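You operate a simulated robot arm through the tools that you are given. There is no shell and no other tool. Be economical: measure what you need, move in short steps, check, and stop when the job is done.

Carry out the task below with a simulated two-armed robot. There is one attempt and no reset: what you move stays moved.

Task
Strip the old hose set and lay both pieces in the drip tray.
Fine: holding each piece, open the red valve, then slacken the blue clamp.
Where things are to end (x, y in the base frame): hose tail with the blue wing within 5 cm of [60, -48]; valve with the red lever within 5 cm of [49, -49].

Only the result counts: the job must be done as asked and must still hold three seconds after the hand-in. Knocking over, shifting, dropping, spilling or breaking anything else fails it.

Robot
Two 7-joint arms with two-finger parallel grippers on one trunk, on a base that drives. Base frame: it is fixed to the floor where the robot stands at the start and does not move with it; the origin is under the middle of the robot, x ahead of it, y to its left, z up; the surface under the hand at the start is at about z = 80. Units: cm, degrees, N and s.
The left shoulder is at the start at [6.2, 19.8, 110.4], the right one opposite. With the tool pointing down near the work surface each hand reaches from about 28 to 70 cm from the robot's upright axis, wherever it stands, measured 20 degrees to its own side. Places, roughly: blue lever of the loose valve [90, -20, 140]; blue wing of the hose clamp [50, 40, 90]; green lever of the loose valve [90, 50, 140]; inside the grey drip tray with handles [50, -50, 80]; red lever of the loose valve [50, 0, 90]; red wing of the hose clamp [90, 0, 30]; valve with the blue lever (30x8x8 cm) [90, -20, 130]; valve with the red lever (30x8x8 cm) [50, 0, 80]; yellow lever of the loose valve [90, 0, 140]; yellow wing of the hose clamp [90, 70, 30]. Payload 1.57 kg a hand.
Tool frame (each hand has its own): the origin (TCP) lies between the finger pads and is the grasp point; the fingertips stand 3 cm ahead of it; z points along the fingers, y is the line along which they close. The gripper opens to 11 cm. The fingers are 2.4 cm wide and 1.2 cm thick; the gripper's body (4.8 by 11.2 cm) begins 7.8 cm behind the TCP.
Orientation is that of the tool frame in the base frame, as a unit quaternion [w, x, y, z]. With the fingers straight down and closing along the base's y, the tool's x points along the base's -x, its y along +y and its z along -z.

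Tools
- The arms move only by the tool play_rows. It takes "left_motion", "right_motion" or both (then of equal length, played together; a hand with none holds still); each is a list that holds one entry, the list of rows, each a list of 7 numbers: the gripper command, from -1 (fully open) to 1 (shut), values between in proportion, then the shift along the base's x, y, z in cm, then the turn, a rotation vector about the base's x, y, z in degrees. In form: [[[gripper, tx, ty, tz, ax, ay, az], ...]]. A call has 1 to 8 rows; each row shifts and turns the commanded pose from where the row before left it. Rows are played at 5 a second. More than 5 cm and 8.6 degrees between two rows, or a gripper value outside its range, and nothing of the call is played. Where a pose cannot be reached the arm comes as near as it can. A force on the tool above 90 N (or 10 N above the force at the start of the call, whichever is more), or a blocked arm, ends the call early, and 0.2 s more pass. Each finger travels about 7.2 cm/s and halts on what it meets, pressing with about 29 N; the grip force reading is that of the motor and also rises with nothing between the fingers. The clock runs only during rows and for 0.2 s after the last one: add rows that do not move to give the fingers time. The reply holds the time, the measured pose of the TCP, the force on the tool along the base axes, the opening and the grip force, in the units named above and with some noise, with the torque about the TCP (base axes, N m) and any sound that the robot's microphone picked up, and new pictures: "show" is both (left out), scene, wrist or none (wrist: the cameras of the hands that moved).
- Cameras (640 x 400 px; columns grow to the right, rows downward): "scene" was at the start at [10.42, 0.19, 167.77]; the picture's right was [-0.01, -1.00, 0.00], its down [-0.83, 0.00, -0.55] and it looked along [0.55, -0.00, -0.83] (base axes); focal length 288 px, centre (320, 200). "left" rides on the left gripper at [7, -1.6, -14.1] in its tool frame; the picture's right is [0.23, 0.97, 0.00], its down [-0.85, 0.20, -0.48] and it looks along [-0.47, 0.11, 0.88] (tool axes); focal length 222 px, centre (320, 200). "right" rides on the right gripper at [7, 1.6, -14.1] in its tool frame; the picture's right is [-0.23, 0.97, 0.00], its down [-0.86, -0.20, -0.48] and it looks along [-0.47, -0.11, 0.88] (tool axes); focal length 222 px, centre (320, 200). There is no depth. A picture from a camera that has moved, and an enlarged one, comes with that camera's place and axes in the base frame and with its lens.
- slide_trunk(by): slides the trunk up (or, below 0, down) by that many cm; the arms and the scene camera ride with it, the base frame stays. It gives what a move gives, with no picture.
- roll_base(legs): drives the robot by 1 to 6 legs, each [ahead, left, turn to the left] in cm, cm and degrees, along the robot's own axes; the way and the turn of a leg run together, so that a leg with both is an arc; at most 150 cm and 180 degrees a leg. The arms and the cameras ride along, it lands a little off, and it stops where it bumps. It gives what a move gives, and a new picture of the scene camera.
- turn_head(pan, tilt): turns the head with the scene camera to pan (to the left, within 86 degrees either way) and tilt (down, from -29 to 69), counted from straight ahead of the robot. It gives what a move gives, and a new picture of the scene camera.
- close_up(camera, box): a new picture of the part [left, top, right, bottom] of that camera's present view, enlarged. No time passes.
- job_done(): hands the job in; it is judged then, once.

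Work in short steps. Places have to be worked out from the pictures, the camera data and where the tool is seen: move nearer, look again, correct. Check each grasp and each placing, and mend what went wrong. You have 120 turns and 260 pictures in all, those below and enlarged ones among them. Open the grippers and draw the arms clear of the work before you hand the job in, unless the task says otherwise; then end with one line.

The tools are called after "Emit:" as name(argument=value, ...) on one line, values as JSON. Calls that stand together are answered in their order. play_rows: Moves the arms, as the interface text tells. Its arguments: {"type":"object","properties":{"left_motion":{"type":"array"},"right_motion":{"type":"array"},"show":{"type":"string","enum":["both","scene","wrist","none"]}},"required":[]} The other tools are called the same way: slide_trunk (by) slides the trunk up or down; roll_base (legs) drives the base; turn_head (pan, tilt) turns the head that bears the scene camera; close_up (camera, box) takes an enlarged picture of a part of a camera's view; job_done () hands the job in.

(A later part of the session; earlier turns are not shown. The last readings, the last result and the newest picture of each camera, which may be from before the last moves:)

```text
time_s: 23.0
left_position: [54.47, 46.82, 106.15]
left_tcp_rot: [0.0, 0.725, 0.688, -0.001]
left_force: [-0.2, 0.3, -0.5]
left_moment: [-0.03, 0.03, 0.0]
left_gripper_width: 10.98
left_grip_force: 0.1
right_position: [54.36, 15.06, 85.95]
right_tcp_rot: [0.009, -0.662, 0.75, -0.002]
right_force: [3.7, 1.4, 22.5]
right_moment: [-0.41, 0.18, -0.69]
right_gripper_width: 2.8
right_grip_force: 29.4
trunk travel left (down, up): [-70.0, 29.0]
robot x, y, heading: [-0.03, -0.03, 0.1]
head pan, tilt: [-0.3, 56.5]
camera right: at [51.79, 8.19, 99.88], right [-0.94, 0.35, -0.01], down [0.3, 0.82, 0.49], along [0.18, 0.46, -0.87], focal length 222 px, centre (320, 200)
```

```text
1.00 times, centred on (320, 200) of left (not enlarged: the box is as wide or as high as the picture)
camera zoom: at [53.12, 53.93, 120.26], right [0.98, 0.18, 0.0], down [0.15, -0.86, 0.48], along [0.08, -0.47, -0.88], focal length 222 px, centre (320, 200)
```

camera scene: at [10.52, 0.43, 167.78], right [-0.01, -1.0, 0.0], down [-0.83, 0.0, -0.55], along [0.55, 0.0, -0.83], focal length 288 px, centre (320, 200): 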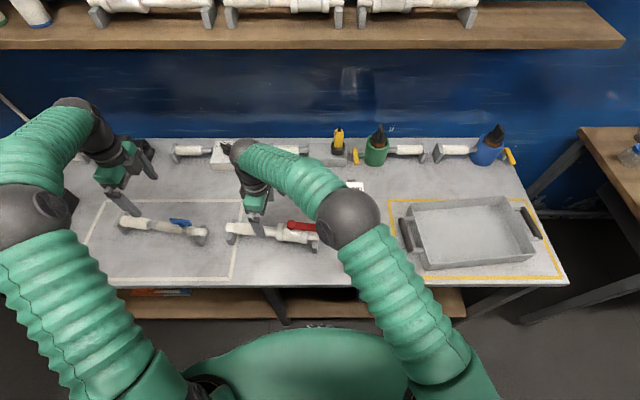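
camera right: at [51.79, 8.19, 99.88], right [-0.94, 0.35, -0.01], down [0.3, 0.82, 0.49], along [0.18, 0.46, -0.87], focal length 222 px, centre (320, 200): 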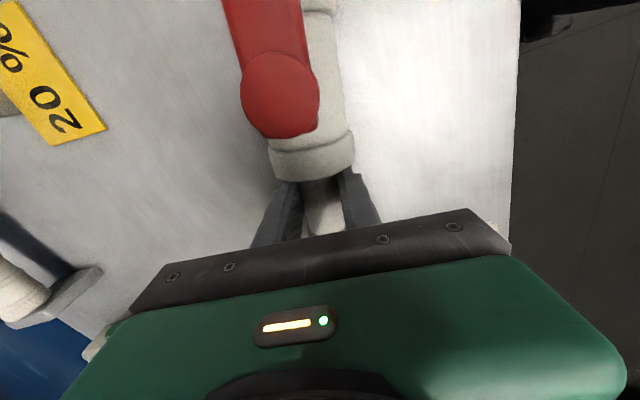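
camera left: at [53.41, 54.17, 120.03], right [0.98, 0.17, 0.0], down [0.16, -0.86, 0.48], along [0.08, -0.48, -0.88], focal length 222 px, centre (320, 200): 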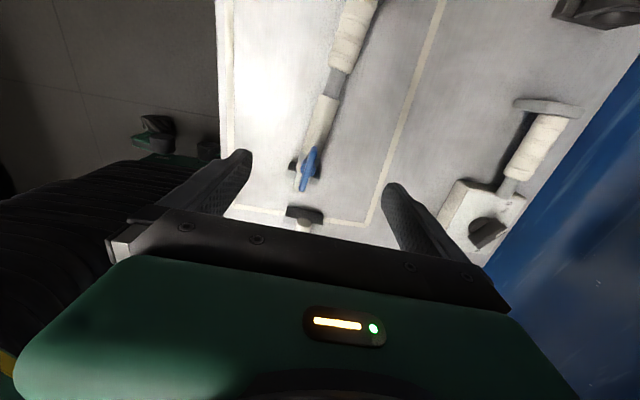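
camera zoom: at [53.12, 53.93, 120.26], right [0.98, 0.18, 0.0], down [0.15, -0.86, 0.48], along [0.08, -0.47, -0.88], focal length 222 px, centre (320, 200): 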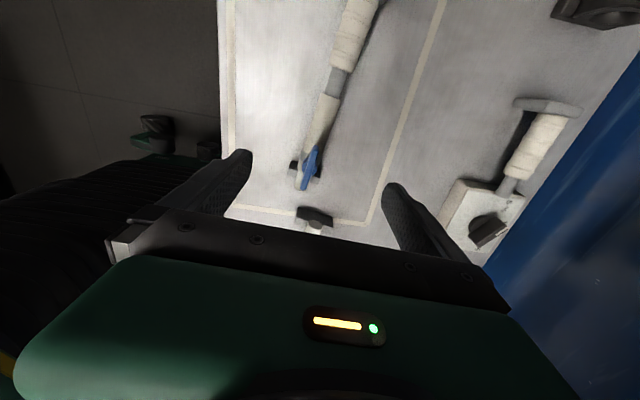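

I can't tell what it is touching. I open the right fingers in place and read the forces again.

Emit:
play_rows(right_motion=[[[0.2, 0, 0, 0, 0, 0, 0], [-0.4, 0, 0, 0, 0, 0, 0], [-0.4, 0, 0, 0, 0, 0, 0]]], show="wrist")

```text
time_s: 23.8
left_position: [54.77, 46.75, 105.96]
left_tcp_rot: [0.0, 0.726, 0.688, -0.001]
left_force: [0.6, 0.5, 0.0]
left_moment: [-0.03, 0.02, 0.0]
left_gripper_width: 11.01
left_grip_force: 0.0
right_position: [54.21, 14.82, 85.14]
right_tcp_rot: [0.001, -0.662, 0.75, -0.001]
right_force: [0.1, 0.6, -0.2]
right_moment: [0.01, 0.01, 0.0]
right_gripper_width: 7.7
right_grip_force: 0.0
trunk travel left (down, up): [-70.0, 29.0]
robot x, y, heading: [-0.13, -0.04, 0.1]
head pan, tilt: [-0.3, 56.5]
camera right: at [51.73, 8.07, 99.13], right [-0.94, 0.34, 0.0], down [0.3, 0.82, 0.48], along [0.17, 0.45, -0.88], focal length 222 px, centre (320, 200)
```

right: 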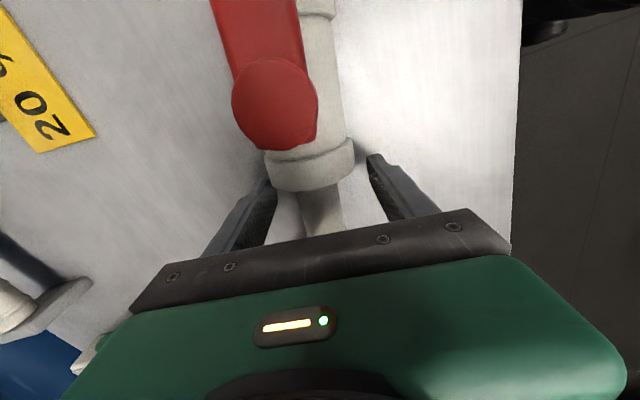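

With the fingers open the forces vanish, so the arm simply can't reach that pose well across the body. I lift the hand clear and then shift the base 18 cm to the left.

Emit:
play_rows(right_motion=[[[-1, 0, 0, 0, 0, 0, 0], [-1, 0, 0, 0, 0, 0, 0], [-1, 0, 0, 4, 0, 0, 0], [-1, 0, 0, 5, 0, 0, 0], [-1, 0, 0, 5, 0, 0, 0], [-1, 0, 0, 4, 0, 0, 0]]], show="none")

```text
time_s: 25.2
left_position: [54.75, 46.72, 106.05]
left_tcp_rot: [-0.001, 0.726, 0.688, -0.001]
left_force: [-0.2, 0.2, 0.5]
left_moment: [0.01, -0.03, -0.02]
left_gripper_width: 10.99
left_grip_force: 0.1
right_position: [53.67, 15.42, 103.21]
right_tcp_rot: [-0.002, -0.667, 0.745, 0.0]
right_force: [-0.3, 0.4, -0.5]
right_moment: [-0.02, -0.02, 0.04]
right_gripper_width: 10.99
right_grip_force: 0.0
trunk travel left (down, up): [-70.0, 29.0]
robot x, y, heading: [0.01, 0.04, 0.0]
head pan, tilt: [-0.3, 56.5]
```

Both hands are clear at z≥103. I drive the base 18 cm to the left.

Emit:
roll_base(legs=[[0, 18, 0]])

```text
time_s: 26.7
left_position: [54.6, 63.98, 106.59]
left_tcp_rot: [-0.001, 0.725, 0.689, 0.001]
left_force: [0.4, 0.2, 0.1]
left_moment: [0.0, 0.01, -0.04]
left_gripper_width: 11.01
left_grip_force: 0.0
right_position: [53.66, 32.83, 104.24]
right_tcp_rot: [0.007, -0.669, 0.743, 0.003]
right_force: [-0.1, -0.5, -0.6]
right_moment: [0.01, 0.01, 0.02]
right_gripper_width: 11.01
right_grip_force: 0.0
trunk travel left (down, up): [-70.0, 29.0]
robot x, y, heading: [0.14, 17.69, 0.1]
head pan, tilt: [-0.3, 56.5]
camera scene: at [10.6, 16.89, 168.07], right [0.0, -1.0, -0.01], down [-0.84, 0.01, -0.55], along [0.55, 0.0, -0.84], focal length 288 px, centre (320, 200)
```

scene: 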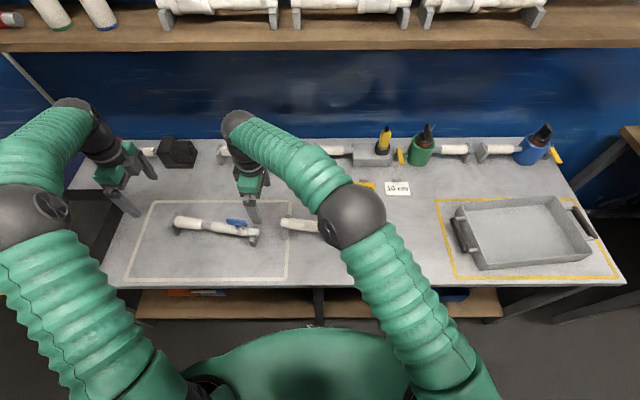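

I check the left edge of the table, where the black tray stood near the left arm.

Emit:
close_up(camera="scene", box=[0, 120, 280, 295])

Emit:
close_up(camera="left", box=[0, 0, 640, 400])

Emit:
close_up(camera="right", box=[0, 0, 640, 400])

```text
2.29 times, centred on (140, 208) of scene
camera zoom: at [10.6, 16.89, 168.07], right [0.0, -1.0, -0.01], down [-0.84, 0.01, -0.55], along [0.55, 0.0, -0.84], focal length 659 px, centre (731, 183)
```

zoom: 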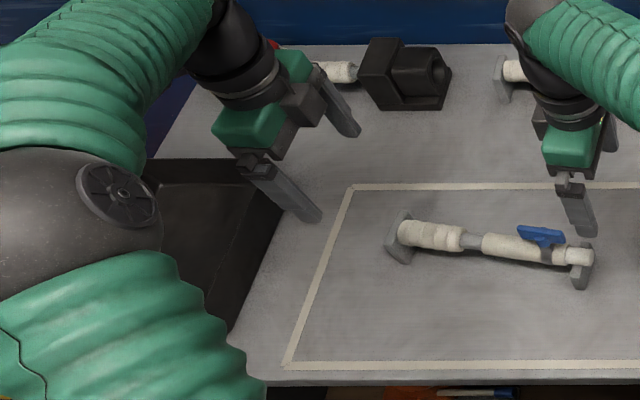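

```text
1.00 times, centred on (320, 200) of left (not enlarged: the box is as wide or as high as the picture)
camera zoom: at [53.24, 71.01, 120.76], right [0.98, 0.18, 0.0], down [0.16, -0.87, 0.48], along [0.08, -0.47, -0.88], focal length 222 px, centre (320, 200)
```

zoom: 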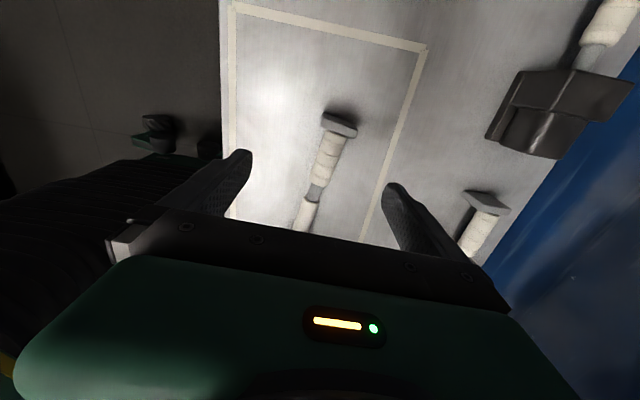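

```text
1.00 times, centred on (320, 200) of right (not enlarged: the box is as wide or as high as the picture)
camera zoom: at [51.33, 25.88, 118.22], right [-0.94, 0.33, 0.0], down [0.29, 0.82, 0.49], along [0.16, 0.46, -0.87], focal length 222 px, centre (320, 200)
```

zoom: 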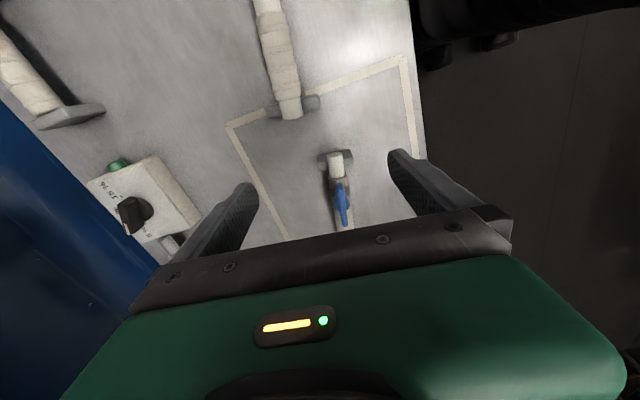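

The black tray is untouched. The blue piece's hose axis passes [55.9,59.5] with a yaw of about -7°, and its wing is at about [54,43]. I bring the left hand over the banded hose part.

Emit:
play_rows(left_motion=[[[-1, 1.2, -2.5, -3, 0, 0, -4], [-1, 0, -2.5, -4, 0, 0, 0], [-1, 0, 0, -4, 0, 0, 0], [-1, 0, 0, -2, 0, 0, 0], [-1, 0, 0, 0, 0, 0, 0]]])

```text
time_s: 27.9
left_position: [55.53, 59.9, 92.9]
left_tcp_rot: [0.002, 0.748, 0.663, -0.002]
left_force: [-0.9, -0.7, -0.9]
left_moment: [-0.05, 0.01, -0.01]
left_gripper_width: 10.99
left_grip_force: 0.1
right_position: [53.59, 33.54, 103.72]
right_tcp_rot: [0.002, -0.668, 0.745, -0.001]
right_force: [-0.5, 0.3, 0.4]
right_moment: [-0.02, -0.01, 0.0]
right_gripper_width: 11.02
right_grip_force: 0.1
trunk travel left (down, up): [-70.0, 29.0]
robot x, y, heading: [-0.17, 17.83, 0.2]
head pan, tilt: [-0.3, 56.5]
camera scene: at [10.59, 18.78, 167.73], right [0.0, -1.0, 0.01], down [-0.83, 0.0, -0.55], along [0.55, -0.01, -0.83], focal length 288 px, centre (320, 200)
camera left: at [54.58, 67.08, 107.04], right [0.99, 0.11, 0.0], down [0.1, -0.87, 0.48], along [0.05, -0.48, -0.88], focal length 222 px, centre (320, 200)
```

scene: 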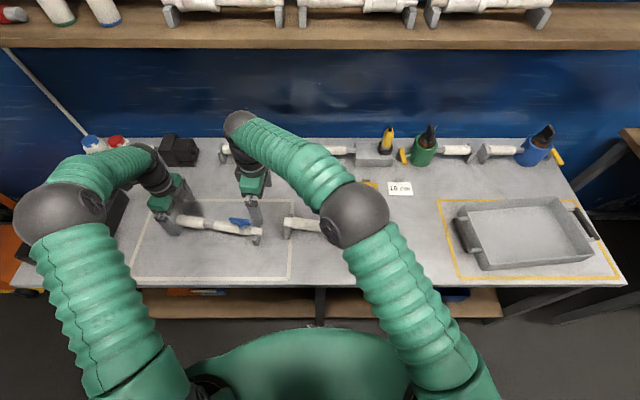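
left: 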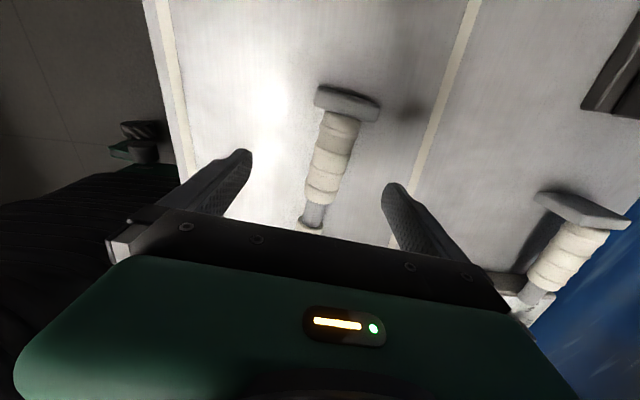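

The pipe is at x≈56.1 there. I shift 0.6 cm and descend to grip.

Emit:
play_rows(left_motion=[[[-1, 0.6, 0, -4, 0, 0, 0], [-1, 0, 0, -3.9, 0, 0, 0], [-1, 0, 0, 0, 0, 0, 0], [0, 0, 0, 0, 0, 0, 0], [0.6, 0, 0, 0, 0, 0, 0], [1, 0, 0, 0, 0, 0, 0], [1, 0, 0, 0, 0, 0, 0], [1, 0, 0, 0, 0, 0, 0]]], show="wrist")

```text
time_s: 29.7
left_position: [56.2, 59.45, 85.28]
left_tcp_rot: [0.001, 0.748, 0.663, -0.001]
left_force: [0.3, 2.7, 1.4]
left_moment: [-0.16, 0.14, -0.13]
left_gripper_width: 3.35
left_grip_force: 28.5
right_position: [53.61, 33.23, 103.95]
right_tcp_rot: [0.005, -0.667, 0.745, 0.0]
right_force: [-0.7, 0.1, 0.4]
right_moment: [-0.04, -0.02, -0.02]
right_gripper_width: 11.0
right_grip_force: 0.1
trunk travel left (down, up): [-70.0, 29.0]
robot x, y, heading: [0.17, 17.85, 0.2]
head pan, tilt: [-0.3, 56.5]
camera left: at [55.34, 66.67, 99.35], right [0.99, 0.11, 0.0], down [0.1, -0.87, 0.48], along [0.05, -0.48, -0.88], focal length 222 px, centre (320, 200)
```

left: 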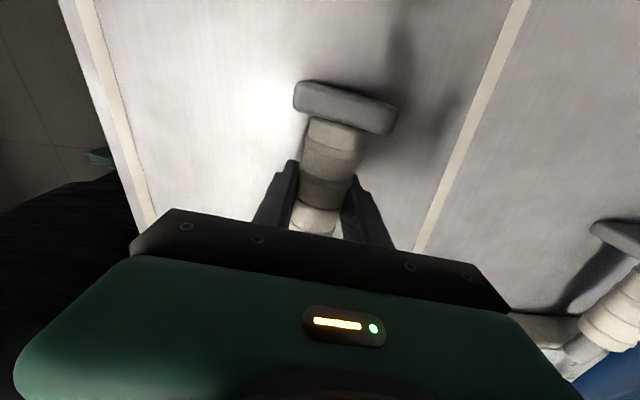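

The hold is good, but the right hand would have to reach 25 cm across the body to the wing, which caused trouble before. I release, lift and drive further left first.

Emit:
play_rows(left_motion=[[[0, 0, 0, 0, 0, 0, 0], [-1, 0, 0, 0, 0, 0, 0], [-1, 0, 0, 0, 0, 0, 0], [-1, 0, 0, 5, 0, 0, 0], [-1, 0, 0, 5, 0, 0, 0], [-1, 0, 0, 5, 0, 0, 0], [-1, 0, 0, 5, 0, 0, 0]]], show="none")

```text
time_s: 31.3
left_position: [56.25, 59.38, 105.29]
left_tcp_rot: [0.002, 0.749, 0.663, -0.001]
left_force: [0.1, 0.0, 0.4]
left_moment: [0.01, 0.0, -0.01]
left_gripper_width: 11.01
left_grip_force: 0.0
right_position: [53.56, 33.3, 104.14]
right_tcp_rot: [0.006, -0.667, 0.745, 0.0]
right_force: [-0.3, -0.2, 0.9]
right_moment: [-0.01, -0.01, -0.02]
right_gripper_width: 11.02
right_grip_force: 0.1
trunk travel left (down, up): [-70.0, 29.0]
robot x, y, heading: [-0.06, 17.51, 0.1]
head pan, tilt: [-0.3, 56.5]
```

The left hand is clear, so I drive the base 19 cm more to the left.

Emit:
roll_base(legs=[[0, 19, 0]])

```text
time_s: 32.8
left_position: [56.7, 76.88, 105.38]
left_tcp_rot: [0.0, 0.751, 0.66, 0.002]
left_force: [0.9, 0.5, -0.2]
left_moment: [0.0, 0.01, 0.0]
left_gripper_width: 11.0
left_grip_force: 0.0
right_position: [54.06, 50.76, 104.4]
right_tcp_rot: [0.01, -0.664, 0.748, 0.002]
right_force: [0.7, -0.5, -0.1]
right_moment: [0.02, 0.01, 0.0]
right_gripper_width: 10.98
right_grip_force: 0.1
trunk travel left (down, up): [-70.0, 29.0]
robot x, y, heading: [-0.24, 36.26, -0.4]
head pan, tilt: [-0.3, 56.5]
camera scene: at [10.64, 35.35, 167.86], right [-0.01, -1.0, 0.0], down [-0.84, 0.01, -0.55], along [0.55, 0.0, -0.84], focal length 288 px, centre (320, 200)
```

scene: 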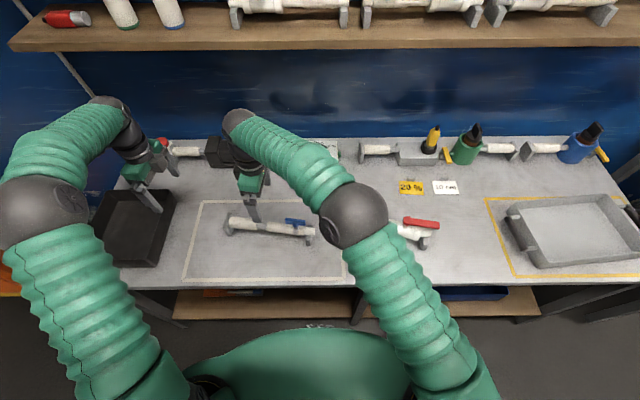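

I bring both hands back. The left goes over the banded part near [56,59.4] and the right moves near the wing at y≈40.

Emit:
play_rows(left_motion=[[[-1, 0, -3.5, 0, 0, 0, 0], [-1, 0, -3.5, 0, 0, 0, 0], [-1, -0.3, -3.5, -2, 0, 0, 0], [-1, -0.2, -3.5, -3, 0, 0, 0], [-1, 0, -3.4, -3, 0, 0, 0], [-1, 0, 0, -4, 0, 0, 0], [-1, 0, 0, 0, 0, 0, 0]]], right_motion=[[[-1, 0, -3.5, 0, 0, 0, 0], [-1, 0, -3.5, 0, 0, 0, 0], [-1, 0, -3.5, 0, 0, 0, 0], [-1, 0, 0, 0, 0, 0, 0], [-1, 0, 0, 0, 0, 0, 0], [-1, 0, 0, 0, 0, 0, 0], [-1, 0, 0, 0, 0, 0, 0]]])

```text
time_s: 34.4
left_position: [55.78, 59.66, 93.32]
left_tcp_rot: [0.001, 0.75, 0.661, 0.001]
left_force: [-0.3, 0.4, 0.3]
left_moment: [0.03, -0.04, -0.01]
left_gripper_width: 11.02
left_grip_force: 0.1
right_position: [53.57, 40.38, 104.36]
right_tcp_rot: [0.008, -0.664, 0.747, 0.001]
right_force: [0.1, -0.4, 0.4]
right_moment: [-0.01, -0.01, 0.0]
right_gripper_width: 11.02
right_grip_force: 0.0
trunk travel left (down, up): [-70.0, 29.0]
robot x, y, heading: [0.03, 35.63, -0.1]
head pan, tilt: [-0.3, 56.5]
camera scene: at [10.56, 35.73, 167.77], right [-0.01, -1.0, 0.0], down [-0.83, 0.01, -0.55], along [0.55, 0.0, -0.83], focal length 288 px, centre (320, 200)
camera right: at [51.15, 33.63, 118.35], right [-0.94, 0.34, -0.01], down [0.29, 0.82, 0.49], along [0.17, 0.46, -0.87], focal length 222 px, centre (320, 200)
camera left: at [54.98, 66.91, 107.43], right [0.99, 0.1, 0.0], down [0.09, -0.87, 0.48], along [0.05, -0.48, -0.88], focal length 222 px, centre (320, 200)
```

scene: 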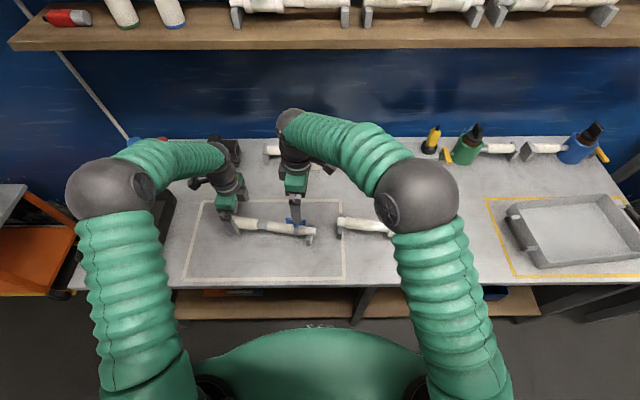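
right: 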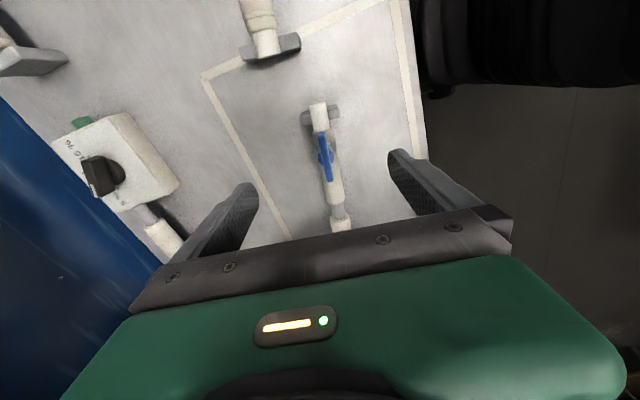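
left: 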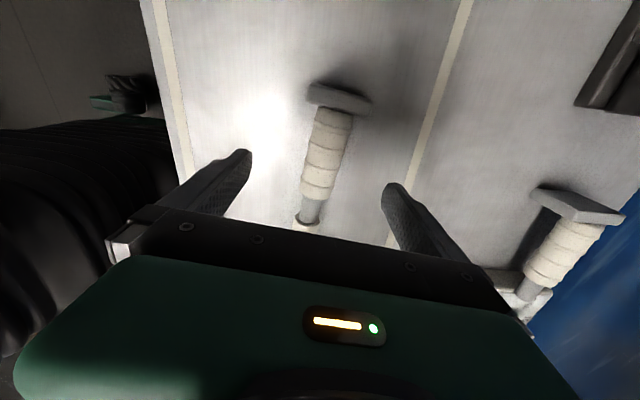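

The wing runs from [53.3,39.8] to [54.5,46.8], centred at about [53.9,43.3] at z≈89. I grip the hose with the left hand first.

Emit:
play_rows(left_motion=[[[-1, 0.5, -0.1, -4, 0, 0, 0], [-1, 0, 0, -4, 0, 0, 0], [-1, 0, 0, 0, 0, 0, 0], [0, 0, 0, 0, 0, 0, 0], [0.6, 0, 0, 0, 0, 0, 0], [1, 0, 0, 0, 0, 0, 0], [1, 0, 0, 0, 0, 0, 0], [1, 0, 0, 0, 0, 0, 0]]], right_motion=[[[-1, 0.3, 2.8, 0, 0, 0, -3], [-1, 0, 0, 0, 0, 0, 0], [-1, 0, 0, -3, 0, 0, 0], [-1, 0, 0, -3, 0, 0, 0], [-1, 0, 0, 0, 0, 0, 0], [-1, 0, 0, 0, 0, 0, 0], [-1, 0, 0, 0, 0, 0, 0], [-1, 0, 0, 0, 0, 0, 0]]])

```text
time_s: 36.2
left_position: [56.5, 59.78, 85.44]
left_tcp_rot: [0.002, 0.75, 0.661, -0.001]
left_force: [-0.2, 0.4, 0.0]
left_moment: [-0.07, 0.03, -0.07]
left_gripper_width: 3.31
left_grip_force: 29.4
right_position: [54.17, 43.76, 98.45]
right_tcp_rot: [0.008, -0.643, 0.766, -0.001]
right_force: [0.4, 1.0, -0.6]
right_moment: [-0.01, -0.01, -0.02]
right_gripper_width: 10.99
right_grip_force: 0.0
trunk travel left (down, up): [-70.0, 29.0]
robot x, y, heading: [-0.17, 36.01, -0.0]
head pan, tilt: [-0.3, 56.5]
camera scene: at [10.62, 36.25, 167.76], right [-0.01, -1.0, 0.0], down [-0.84, 0.01, -0.55], along [0.55, -0.01, -0.84], focal length 288 px, centre (320, 200)
camera right: at [51.18, 37.06, 112.43], right [-0.92, 0.39, -0.01], down [0.34, 0.8, 0.49], along [0.2, 0.45, -0.87], focal length 222 px, centre (320, 200)
camera left: at [55.71, 67.08, 99.45], right [0.99, 0.1, 0.0], down [0.09, -0.87, 0.48], along [0.05, -0.48, -0.88], focal length 222 px, centre (320, 200)
```

scene: 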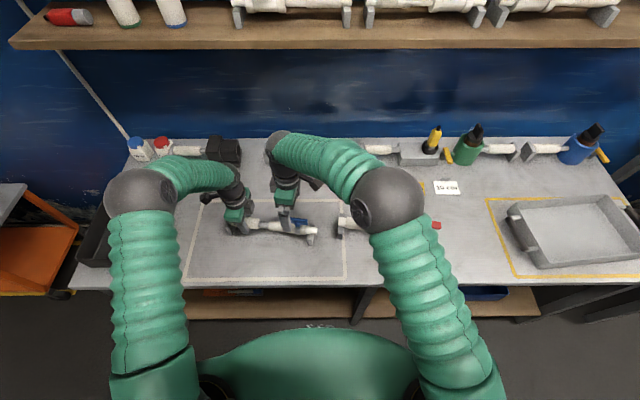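
right: 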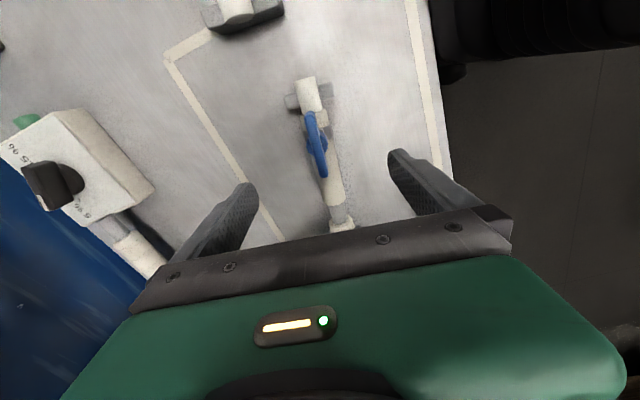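
left: 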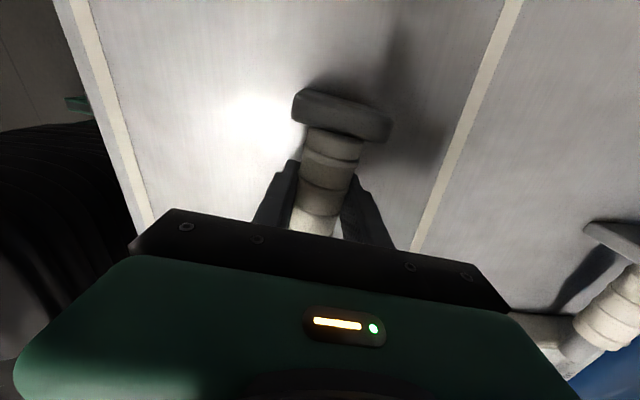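

The hose is held. I enlarge the wing to judge its height and shape.

Emit:
close_up(camera="right", box=[260, 60, 400, 150])

Emit:
close_up(camera="scene", box=[230, 200, 340, 265])

```text
4.44 times, centred on (330, 105) of right
camera zoom: at [51.18, 37.06, 112.43], right [-0.92, 0.39, -0.01], down [0.34, 0.8, 0.49], along [0.2, 0.45, -0.87], focal length 987 px, centre (276, 622)
```

zoom: 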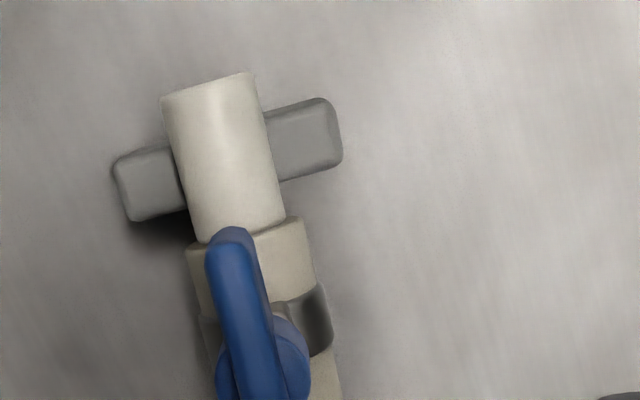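

```text
5.82 times, centred on (285, 232) of scene
camera zoom: at [10.62, 36.25, 167.76], right [-0.01, -1.0, 0.0], down [-0.84, 0.01, -0.55], along [0.55, -0.01, -0.84], focal length 1678 px, centre (524, 11)
```

zoom: 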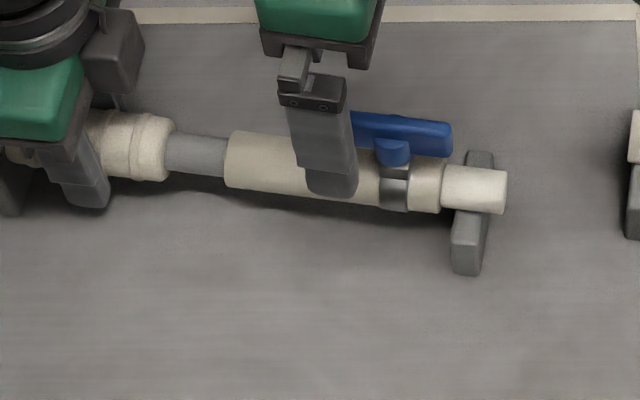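

The bar is about 7 cm long and 1.1 cm thick, with its top near z≈91.5. I lower the right hand to z≈92 over its centre and close.

Emit:
play_rows(right_motion=[[[-1, -0.2, -0.7, -3, 0, 0, 0], [-0.5, 0, 0, -3.4, 0, 0, 0], [0, 0, 0, 0, 0, 0, 0], [0.4, 0, 0, 0, 0, 0, 0], [0.7, 0, 0, 0, 0, 0, 0], [1, 0, 0, 0, 0, 0, 0], [1, 0, 0, 0, 0, 0, 0]]], show="wrist")

```text
time_s: 37.8
left_position: [56.63, 59.86, 85.18]
left_tcp_rot: [0.002, 0.751, 0.66, 0.0]
left_force: [-5.1, 0.5, -0.8]
left_moment: [0.29, -0.54, -1.31]
left_gripper_width: 3.32
left_grip_force: 28.8
right_position: [53.92, 42.91, 91.93]
right_tcp_rot: [0.007, -0.644, 0.765, -0.001]
right_force: [5.1, -0.6, -0.1]
right_moment: [-0.2, 0.22, 0.47]
right_gripper_width: 0.94
right_grip_force: 27.8
trunk travel left (down, up): [-70.0, 29.0]
robot x, y, heading: [-0.08, 35.94, -0.2]
head pan, tilt: [-0.3, 56.5]
camera right: at [51.04, 36.15, 105.94], right [-0.92, 0.39, -0.01], down [0.34, 0.8, 0.49], along [0.2, 0.45, -0.87], focal length 222 px, centre (320, 200)
```

right: 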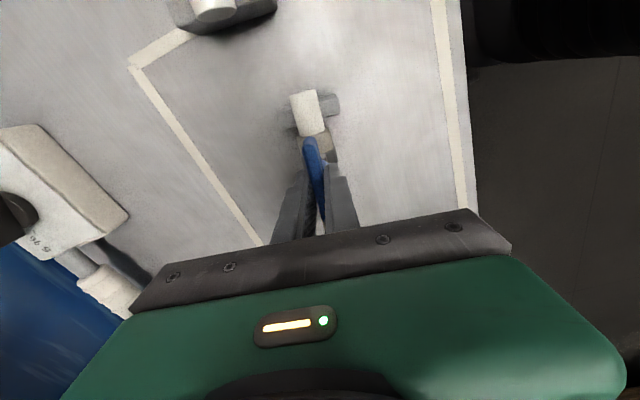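

The wing is gripped at 0.94 cm. I turn it counterclockwise in place by 32° as a first test.

Emit:
play_rows(right_motion=[[[1, 0, 0, 0, 0, 0, 8], [1, 0, 0, 0, 0, 0, 8], [1, 0, 0, 0, 0, 0, 8], [1, 0, 0, 0, 0, 0, 8], [1, 0, 0, 0, 0, 0, 0]]], show="wrist")

```text
time_s: 39.0
left_position: [56.43, 59.87, 85.36]
left_tcp_rot: [0.001, 0.75, 0.661, 0.0]
left_force: [-1.7, 9.2, -6.1]
left_moment: [0.08, -0.1, -0.47]
left_gripper_width: 3.32
left_grip_force: 28.7
right_position: [53.72, 42.85, 91.94]
right_tcp_rot: [-0.008, 0.83, -0.557, -0.001]
right_force: [0.8, -12.2, 12.2]
right_moment: [0.06, 0.15, -0.01]
right_gripper_width: 0.91
right_grip_force: 27.9
trunk travel left (down, up): [-70.0, 29.0]
robot x, y, heading: [-0.07, 35.88, -0.1]
head pan, tilt: [-0.3, 56.5]
camera right: at [54.93, 35.64, 105.95], right [-0.99, -0.16, -0.01], down [-0.14, 0.86, 0.49], along [-0.07, 0.48, -0.87], focal length 222 px, centre (320, 200)
```

right: 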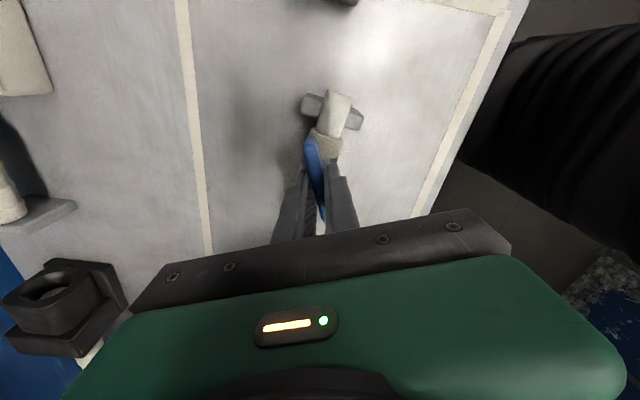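

The wing turned 32° smoothly. I ease slightly toward -y and go on counterclockwise.

Emit:
play_rows(right_motion=[[[1, 0, -0.3, 0.1, 0, 0, 8], [1, 0, -0.1, 0.1, 0, 0, 8], [1, 0, 0, 0, 0, 0, 8], [1, 0, 0, 0, 0, 0, 8], [1, 0, 0, 0, 0, 0, 0]]], show="wrist")

```text
time_s: 40.2
left_position: [56.71, 59.69, 85.45]
left_tcp_rot: [0.002, 0.751, 0.66, -0.001]
left_force: [-3.4, -10.8, 10.1]
left_moment: [-0.65, 0.2, -0.24]
left_gripper_width: 3.31
left_grip_force: 29.5
right_position: [53.79, 42.53, 92.16]
right_tcp_rot: [-0.007, 0.952, -0.306, -0.005]
right_force: [2.2, 10.7, -9.7]
right_moment: [-0.51, -0.1, 0.0]
right_gripper_width: 0.92
right_grip_force: 28.0
trunk travel left (down, up): [-70.0, 29.0]
robot x, y, heading: [0.21, 36.02, -0.2]
head pan, tilt: [-0.3, 56.5]
camera right: at [58.66, 36.99, 106.05], right [-0.75, -0.66, -0.01], down [-0.58, 0.65, 0.49], along [-0.32, 0.37, -0.87], focal length 222 px, centre (320, 200)
```

right: 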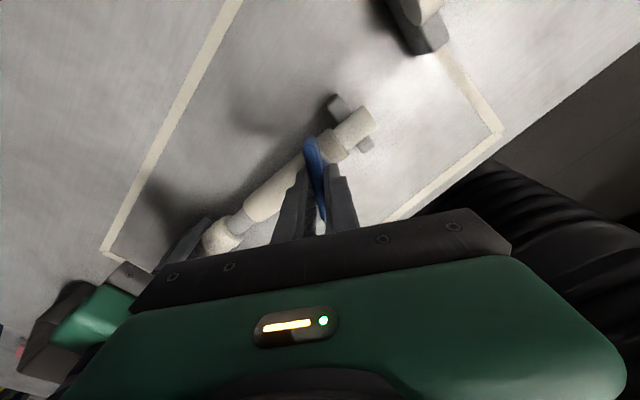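

64° done and still free. I undo a bit of the shift and turn another 32°.

Emit:
play_rows(right_motion=[[[1, 0, 0.2, -0.1, 0, 0, 8], [1, 0, 0, 0, 0, 0, 8], [1, 0, 0, 0, 0, 0, 8], [1, 0, 0, 0, 0, 0, 8], [1, 0, 0, 0, 0, 0, 0]]])

```text
time_s: 41.4
left_position: [56.54, 60.04, 85.39]
left_tcp_rot: [0.001, 0.75, 0.661, 0.0]
left_force: [-0.3, 7.2, -1.5]
left_moment: [0.19, -0.03, -0.31]
left_gripper_width: 3.32
left_grip_force: 29.3
right_position: [53.92, 42.67, 92.2]
right_tcp_rot: [-0.004, 0.999, -0.031, -0.007]
right_force: [-1.2, -7.3, 5.0]
right_moment: [-0.47, 0.2, -0.02]
right_gripper_width: 0.93
right_grip_force: 27.9
trunk travel left (down, up): [-70.0, 29.0]
robot x, y, heading: [-0.19, 35.94, -0.2]
head pan, tilt: [-0.3, 56.5]
camera scene: at [10.57, 36.21, 167.77], right [-0.01, -1.0, 0.0], down [-0.83, 0.01, -0.55], along [0.55, -0.01, -0.83], focal length 288 px, centre (320, 200)
camera right: at [60.9, 40.49, 105.95], right [-0.29, -0.96, 0.0], down [-0.83, 0.25, 0.49], along [-0.47, 0.15, -0.87], focal length 222 px, centre (320, 200)
```

scene: 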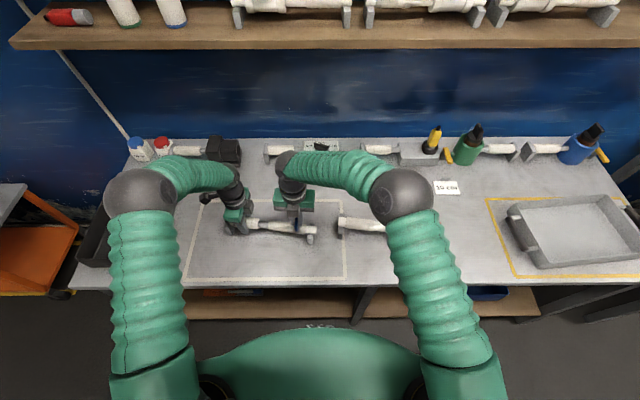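
right: 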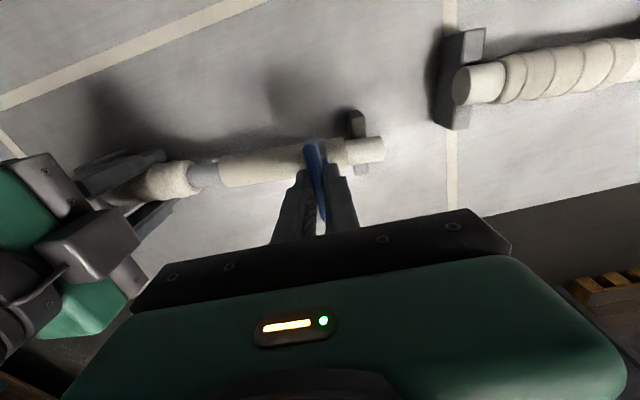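

The wing is turned 96° with no stop felt. I turn 16° more to see whether there is one.

Emit:
play_rows(right_motion=[[[1, 0, -0.1, 0, 0, 0, 8], [1, 0, 0, 0, 0, 0, 8], [1, 0, 0, 0, 0, 0, 0]]], show="wrist")

```text
time_s: 42.2
left_position: [56.53, 59.93, 85.31]
left_tcp_rot: [0.002, 0.75, 0.661, 0.0]
left_force: [-2.7, 11.7, -0.8]
left_moment: [0.04, 0.0, -0.65]
left_gripper_width: 3.31
left_grip_force: 29.2
right_position: [53.82, 42.43, 92.01]
right_tcp_rot: [-0.003, 0.994, 0.108, -0.008]
right_force: [2.0, -11.5, 2.1]
right_moment: [-0.72, -0.13, -0.03]
right_gripper_width: 0.92
right_grip_force: 27.7
trunk travel left (down, up): [-70.0, 29.0]
robot x, y, heading: [-0.14, 35.67, -0.2]
head pan, tilt: [-0.3, 56.5]
camera right: at [61.29, 42.37, 105.94], right [-0.02, -1.0, -0.01], down [-0.87, 0.01, 0.49], along [-0.49, 0.01, -0.87], focal length 222 px, centre (320, 200)
```

right: 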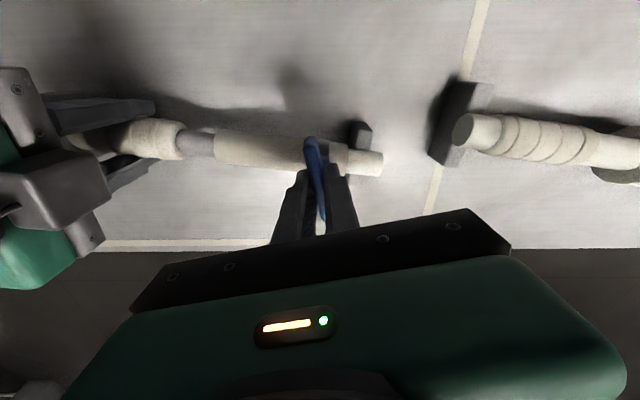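

There is still no stop at 112° and the torque is low. I go on 24° more to look for the end of travel.

Emit:
play_rows(right_motion=[[[1, 0, -0.2, 0, 0, 0, 8], [1, 0, 0, 0, 0, 0, 8], [1, 0, 0, 0, 0, 0, 8], [1, 0, 0, 0, 0, 0, 0]]], show="wrist")

```text
time_s: 43.2
left_position: [56.52, 59.78, 85.4]
left_tcp_rot: [0.002, 0.751, 0.66, 0.0]
left_force: [-5.5, 9.1, 0.6]
left_moment: [-0.19, 0.15, -1.12]
left_gripper_width: 3.3
left_grip_force: 29.0
right_position: [53.84, 42.29, 91.93]
right_tcp_rot: [-0.003, 0.95, 0.311, -0.007]
right_force: [6.9, -11.1, 6.1]
right_moment: [-0.79, -0.46, -0.03]
right_gripper_width: 0.96
right_grip_force: 27.6
trunk travel left (down, up): [-70.0, 29.0]
robot x, y, heading: [-0.42, 35.9, -0.2]
head pan, tilt: [-0.3, 56.5]
camera right: at [60.66, 45.15, 105.95], right [0.39, -0.92, -0.01], down [-0.8, -0.35, 0.49], along [-0.45, -0.19, -0.87], focal length 222 px, centre (320, 200)
```

right: 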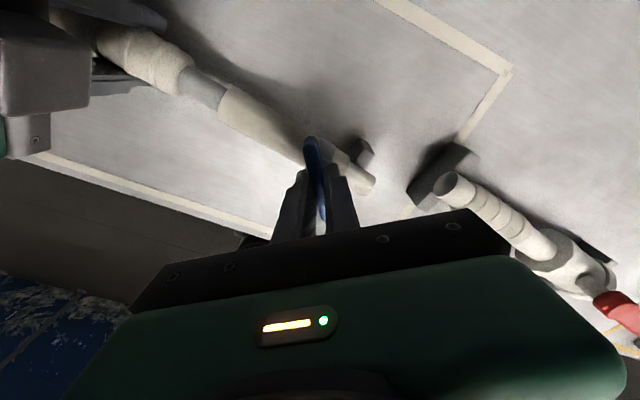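

136° and still free. I release the wing, lift and look at where it is.

Emit:
play_rows(right_motion=[[[0.5, 0, 0, 0, 0, 0, 0], [0, 0, 0, 0, 0, 0, 0], [0, 0, 0, 4, 0, 0, -8], [0, 0, 0, 4, 0, 0, -8], [0, 0, -3, 3, 0, 0, -8], [0, 0, -4, 0, 0, 0, -8]]])

Emit:
close_up(camera="scene", box=[230, 200, 340, 265])

Emit:
close_up(camera="right", box=[160, 50, 480, 250])

```text
time_s: 44.6
left_position: [56.55, 59.63, 85.48]
left_tcp_rot: [0.0, 0.751, 0.661, 0.0]
left_force: [-0.7, 1.0, 0.3]
left_moment: [-0.21, 0.15, -0.1]
left_gripper_width: 3.32
left_grip_force: 28.7
right_position: [53.89, 34.68, 103.28]
right_tcp_rot: [-0.005, 0.999, 0.035, -0.008]
right_force: [-0.2, -0.4, -0.4]
right_moment: [0.0, 0.03, 0.01]
right_gripper_width: 5.48
right_grip_force: 0.1
trunk travel left (down, up): [-70.0, 29.0]
robot x, y, heading: [0.21, 36.3, -0.1]
head pan, tilt: [-0.3, 56.5]
camera scene: at [10.6, 35.84, 167.76], right [-0.01, -1.0, 0.0], down [-0.83, 0.01, -0.55], along [0.55, 0.0, -0.83], focal length 288 px, centre (320, 200)
camera right: at [61.18, 33.47, 117.05], right [-0.16, -0.99, -0.01], down [-0.86, 0.13, 0.49], along [-0.49, 0.09, -0.87], focal length 222 px, centre (320, 200)
```

scene: 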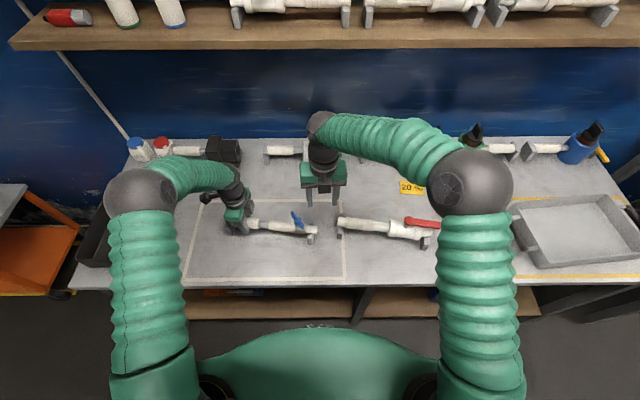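
right: 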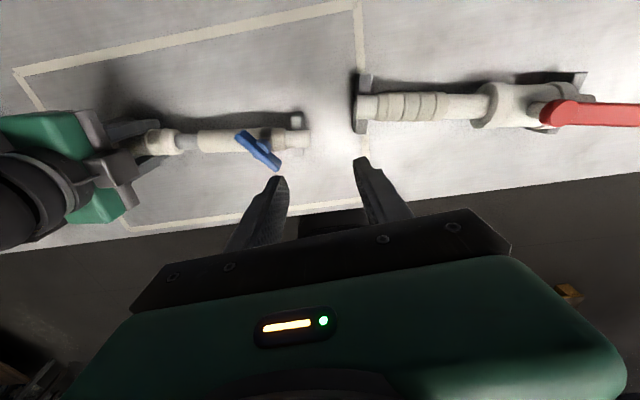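

```text
5.82 times, centred on (285, 232) of scene
camera zoom: at [10.6, 35.84, 167.76], right [-0.01, -1.0, 0.0], down [-0.83, 0.01, -0.55], along [0.55, 0.0, -0.83], focal length 1678 px, centre (524, 11)
```

zoom: 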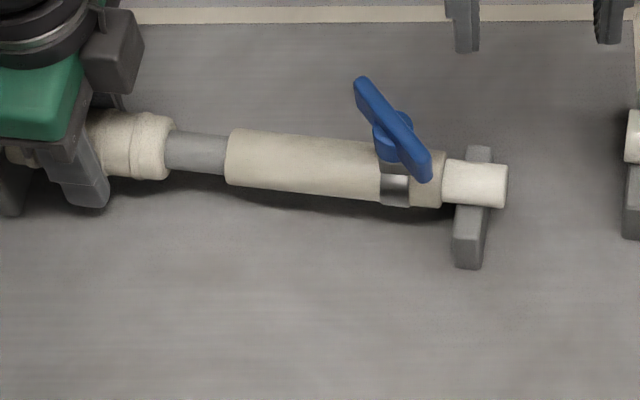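

```text
2.00 times, centred on (320, 150) of right
camera zoom: at [61.18, 33.47, 117.05], right [-0.16, -0.99, -0.01], down [-0.86, 0.13, 0.49], along [-0.49, 0.09, -0.87], focal length 444 px, centre (320, 300)
```

zoom: 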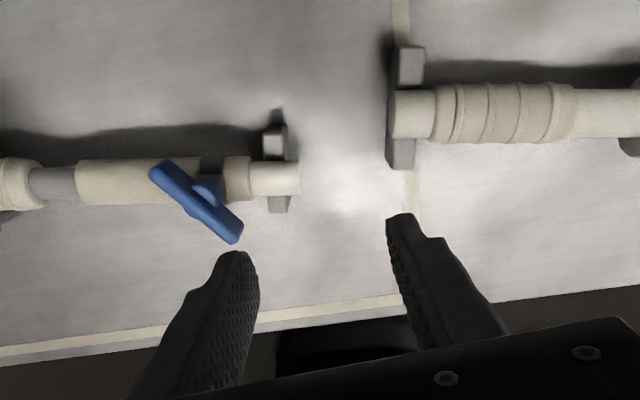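

The wing has turned about 136° and shows no stop. To slacken it fully I regrasp with the hand turned back 180°, first unwinding the wrist in the air.

Emit:
play_rows(right_motion=[[[0, 0, 0, 0, 0, 0, -8.5], [0, 0, 0, 0, 0, 0, -8.5], [0, 0, 0, 0, 0, 0, -8.5], [0, 0, 0, 0, 0, 0, -8.5], [0, 0, 0, 0, 0, 0, -8.5], [0, 0, 0, 0, 0, 0, -8.5], [0, 0, 0, 0, 0, 0, -8.5], [0, 0, 0, 0, 0, 0, -8.5]]], show="none")

Emit:
play_rows(right_motion=[[[0, 0, 1, 0, 0, 0, -8.5], [0, 0, 1, 0, 0, 0, -8.5], [0, 0, 1, 0, 0, 0, -8.5], [0, 0, 1, 0, 0, 0, -8.5], [0, 0, 1, 0, 0, 0, -8.5], [0, 0, 1, 0, 0, 0, -8.5], [0, 0, 1, 0, 0, 0, -8.5], [0, 0, 1, 0, 0, 0, -8.5]]], show="wrist")

```text
time_s: 46.4
left_position: [56.61, 59.8, 85.38]
left_tcp_rot: [0.001, 0.751, 0.661, 0.0]
left_force: [-0.4, 0.0, -0.5]
left_moment: [0.01, 0.01, -0.04]
left_gripper_width: 3.31
left_grip_force: 29.4
right_position: [53.85, 35.37, 103.14]
right_tcp_rot: [-0.008, 0.849, -0.529, -0.002]
right_force: [0.2, 0.6, 0.1]
right_moment: [0.03, 0.01, 0.01]
right_gripper_width: 5.5
right_grip_force: 0.0
trunk travel left (down, up): [-70.0, 29.0]
robot x, y, heading: [0.32, 36.04, -0.2]
head pan, tilt: [-0.3, 56.5]
```

```text
time_s: 48.2
left_position: [56.52, 59.99, 85.35]
left_tcp_rot: [0.002, 0.751, 0.661, -0.001]
left_force: [-0.8, 0.7, 0.1]
left_moment: [-0.03, 0.05, -0.03]
left_gripper_width: 3.29
left_grip_force: 28.7
right_position: [53.8, 43.48, 103.14]
right_tcp_rot: [0.008, -0.407, 0.914, -0.004]
right_force: [0.0, 0.4, 0.1]
right_moment: [-0.02, 0.02, 0.01]
right_gripper_width: 5.5
right_grip_force: 0.0
trunk travel left (down, up): [-70.0, 29.0]
robot x, y, heading: [-0.23, 36.2, -0.4]
head pan, tilt: [-0.3, 56.5]
camera right: at [47.73, 39.35, 117.05], right [-0.57, 0.82, -0.01], down [0.71, 0.5, 0.49], along [0.41, 0.27, -0.87], focal length 222 px, centre (320, 200)
```

right: 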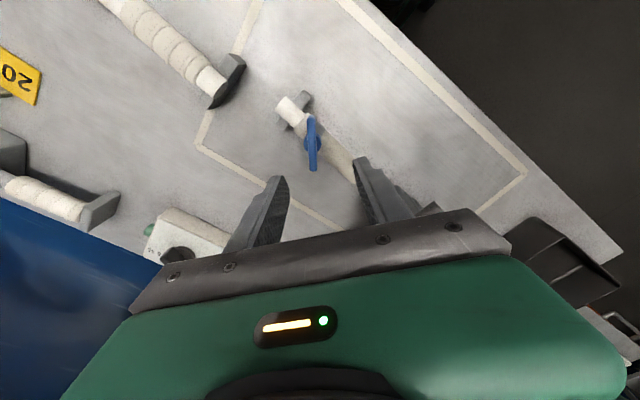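

The wing points along 35° in the base frame, with its pivot near [54.2,42.6]. I align the hand with it, lower it and grip.

Emit:
play_rows(right_motion=[[[0, 0.2, -0.4, 0, 0, 0, -6.5], [0, 0.2, -0.4, -2, 0, 0, -6], [0, 0, 0, -4.5, 0, 0, 0], [0, 0, 0, -4.5, 0, 0, 0], [0.4, 0, 0, 0, 0, 0, 0], [0.8, 0, 0, 0, 0, 0, 0], [1, 0, 0, 0, 0, 0, 0], [1, 0, 0, 0, 0, 0, 0]]], show="wrist")

```text
time_s: 50.0
left_position: [56.47, 59.78, 85.37]
left_tcp_rot: [0.002, 0.751, 0.661, 0.0]
left_force: [-1.2, -0.7, 0.5]
left_moment: [-0.39, -0.2, -0.19]
left_gripper_width: 3.31
left_grip_force: 28.8
right_position: [54.16, 42.28, 92.27]
right_tcp_rot: [0.007, -0.307, 0.952, -0.005]
right_force: [0.1, -0.1, -0.8]
right_moment: [0.2, 0.17, 0.0]
right_gripper_width: 0.92
right_grip_force: 27.8
trunk travel left (down, up): [-70.0, 29.0]
robot x, y, heading: [-0.03, 36.3, -0.5]
head pan, tilt: [-0.3, 56.5]
camera right: at [47.37, 39.73, 106.22], right [-0.38, 0.92, -0.01], down [0.8, 0.34, 0.49], along [0.46, 0.18, -0.87], focal length 222 px, centre (320, 200)
```

right: 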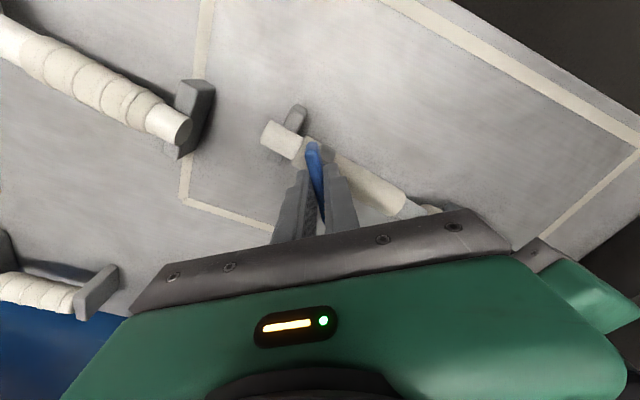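

The grip is clean with almost no side force. I turn counterclockwise another 40°.

Emit:
play_rows(right_motion=[[[1, 0, 0, 0, 0, 0, 8], [1, 0, 0, 0, 0, 0, 8], [1, 0, 0, 0, 0, 0, 8], [1, 0, 0, 0, 0, 0, 8], [1, 0, 0, 0, 0, 0, 8], [1, 0, 0, 0, 0, 0, 0]]], show="wrist")

```text
time_s: 51.4
left_position: [56.48, 59.93, 85.36]
left_tcp_rot: [0.001, 0.751, 0.661, 0.001]
left_force: [1.4, 12.5, -6.5]
left_moment: [-0.14, -0.09, 0.06]
left_gripper_width: 3.28
left_grip_force: 28.5
right_position: [54.29, 42.49, 92.24]
right_tcp_rot: [0.008, -0.615, 0.789, -0.002]
right_force: [1.4, -13.9, 22.6]
right_moment: [-0.24, 0.2, 0.01]
right_gripper_width: 0.91
right_grip_force: 27.6
trunk travel left (down, up): [-70.0, 29.0]
robot x, y, heading: [0.61, 35.69, -0.4]
head pan, tilt: [-0.3, 56.5]
camera right: at [50.78, 36.01, 106.1], right [-0.89, 0.46, -0.01], down [0.4, 0.78, 0.49], along [0.23, 0.43, -0.87], focal length 222 px, centre (320, 200)
```

right: 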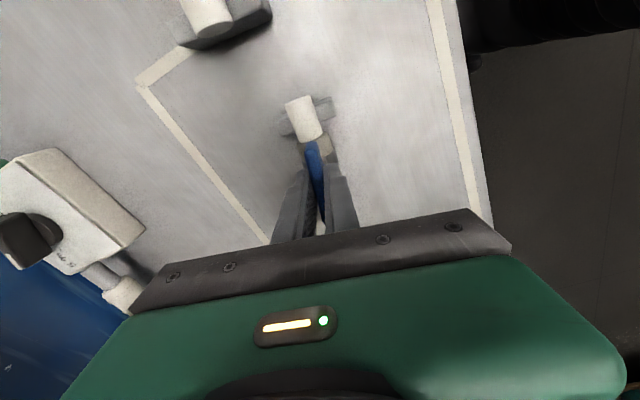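

176° in total and still no stop. I turn another 64°, well beyond half a turn, and see whether a stop appears.

Emit:
play_rows(right_motion=[[[1, 0, -0.2, 0.2, 0, 0, 8], [1, 0, 0, 0.1, 0, 0, 8], [1, 0, 0, 0, 0, 0, 8], [1, 0, 0, 0, 0, 0, 8], [1, 0, 0, 0, 0, 0, 0]]], show="none")

Emit:
play_rows(right_motion=[[[1, 0, 0, 0, 0, 0, 8], [1, 0, 0, 0, 0, 0, 8], [1, 0, 0, 0, 0, 0, 8], [1, 0, 0, 0, 0, 0, 8], [1, 0, 0, 0, 0, 0, 0]]], show="wrist")

```text
time_s: 52.6
left_position: [56.58, 59.78, 85.39]
left_tcp_rot: [0.001, 0.751, 0.66, -0.001]
left_force: [-10.0, 0.7, 10.6]
left_moment: [-0.75, 0.01, -0.38]
left_gripper_width: 3.31
left_grip_force: 29.2
right_position: [54.25, 42.39, 92.41]
right_tcp_rot: [-0.008, 0.808, -0.589, -0.002]
right_force: [8.9, -1.3, -7.4]
right_moment: [-0.73, -0.36, -1.27]
right_gripper_width: 2.03
right_grip_force: 28.6
trunk travel left (down, up): [-70.0, 29.0]
robot x, y, heading: [0.11, 35.75, -0.2]
head pan, tilt: [-0.3, 56.5]
```

```text
time_s: 53.8
left_position: [56.38, 59.99, 85.46]
left_tcp_rot: [0.0, 0.751, 0.66, -0.001]
left_force: [-20.1, 13.7, 12.4]
left_moment: [-0.22, 0.15, 0.22]
left_gripper_width: 3.34
left_grip_force: 29.3
right_position: [54.47, 42.1, 92.5]
right_tcp_rot: [-0.007, 0.937, -0.349, -0.001]
right_force: [23.7, -14.5, -2.0]
right_moment: [-0.43, -1.68, -4.77]
right_gripper_width: 4.2
right_grip_force: 29.4
trunk travel left (down, up): [-70.0, 29.0]
robot x, y, heading: [0.04, 36.12, -0.2]
head pan, tilt: [-0.3, 56.5]
camera right: at [58.68, 36.17, 106.45], right [-0.81, -0.59, -0.01], down [-0.52, 0.7, 0.49], along [-0.28, 0.4, -0.87], focal length 222 px, centre (320, 200)
```

right: 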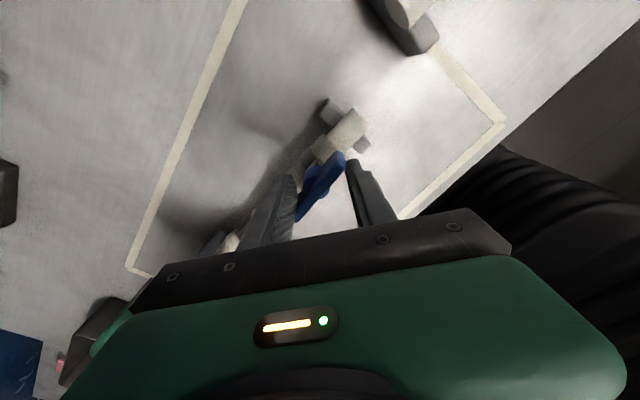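

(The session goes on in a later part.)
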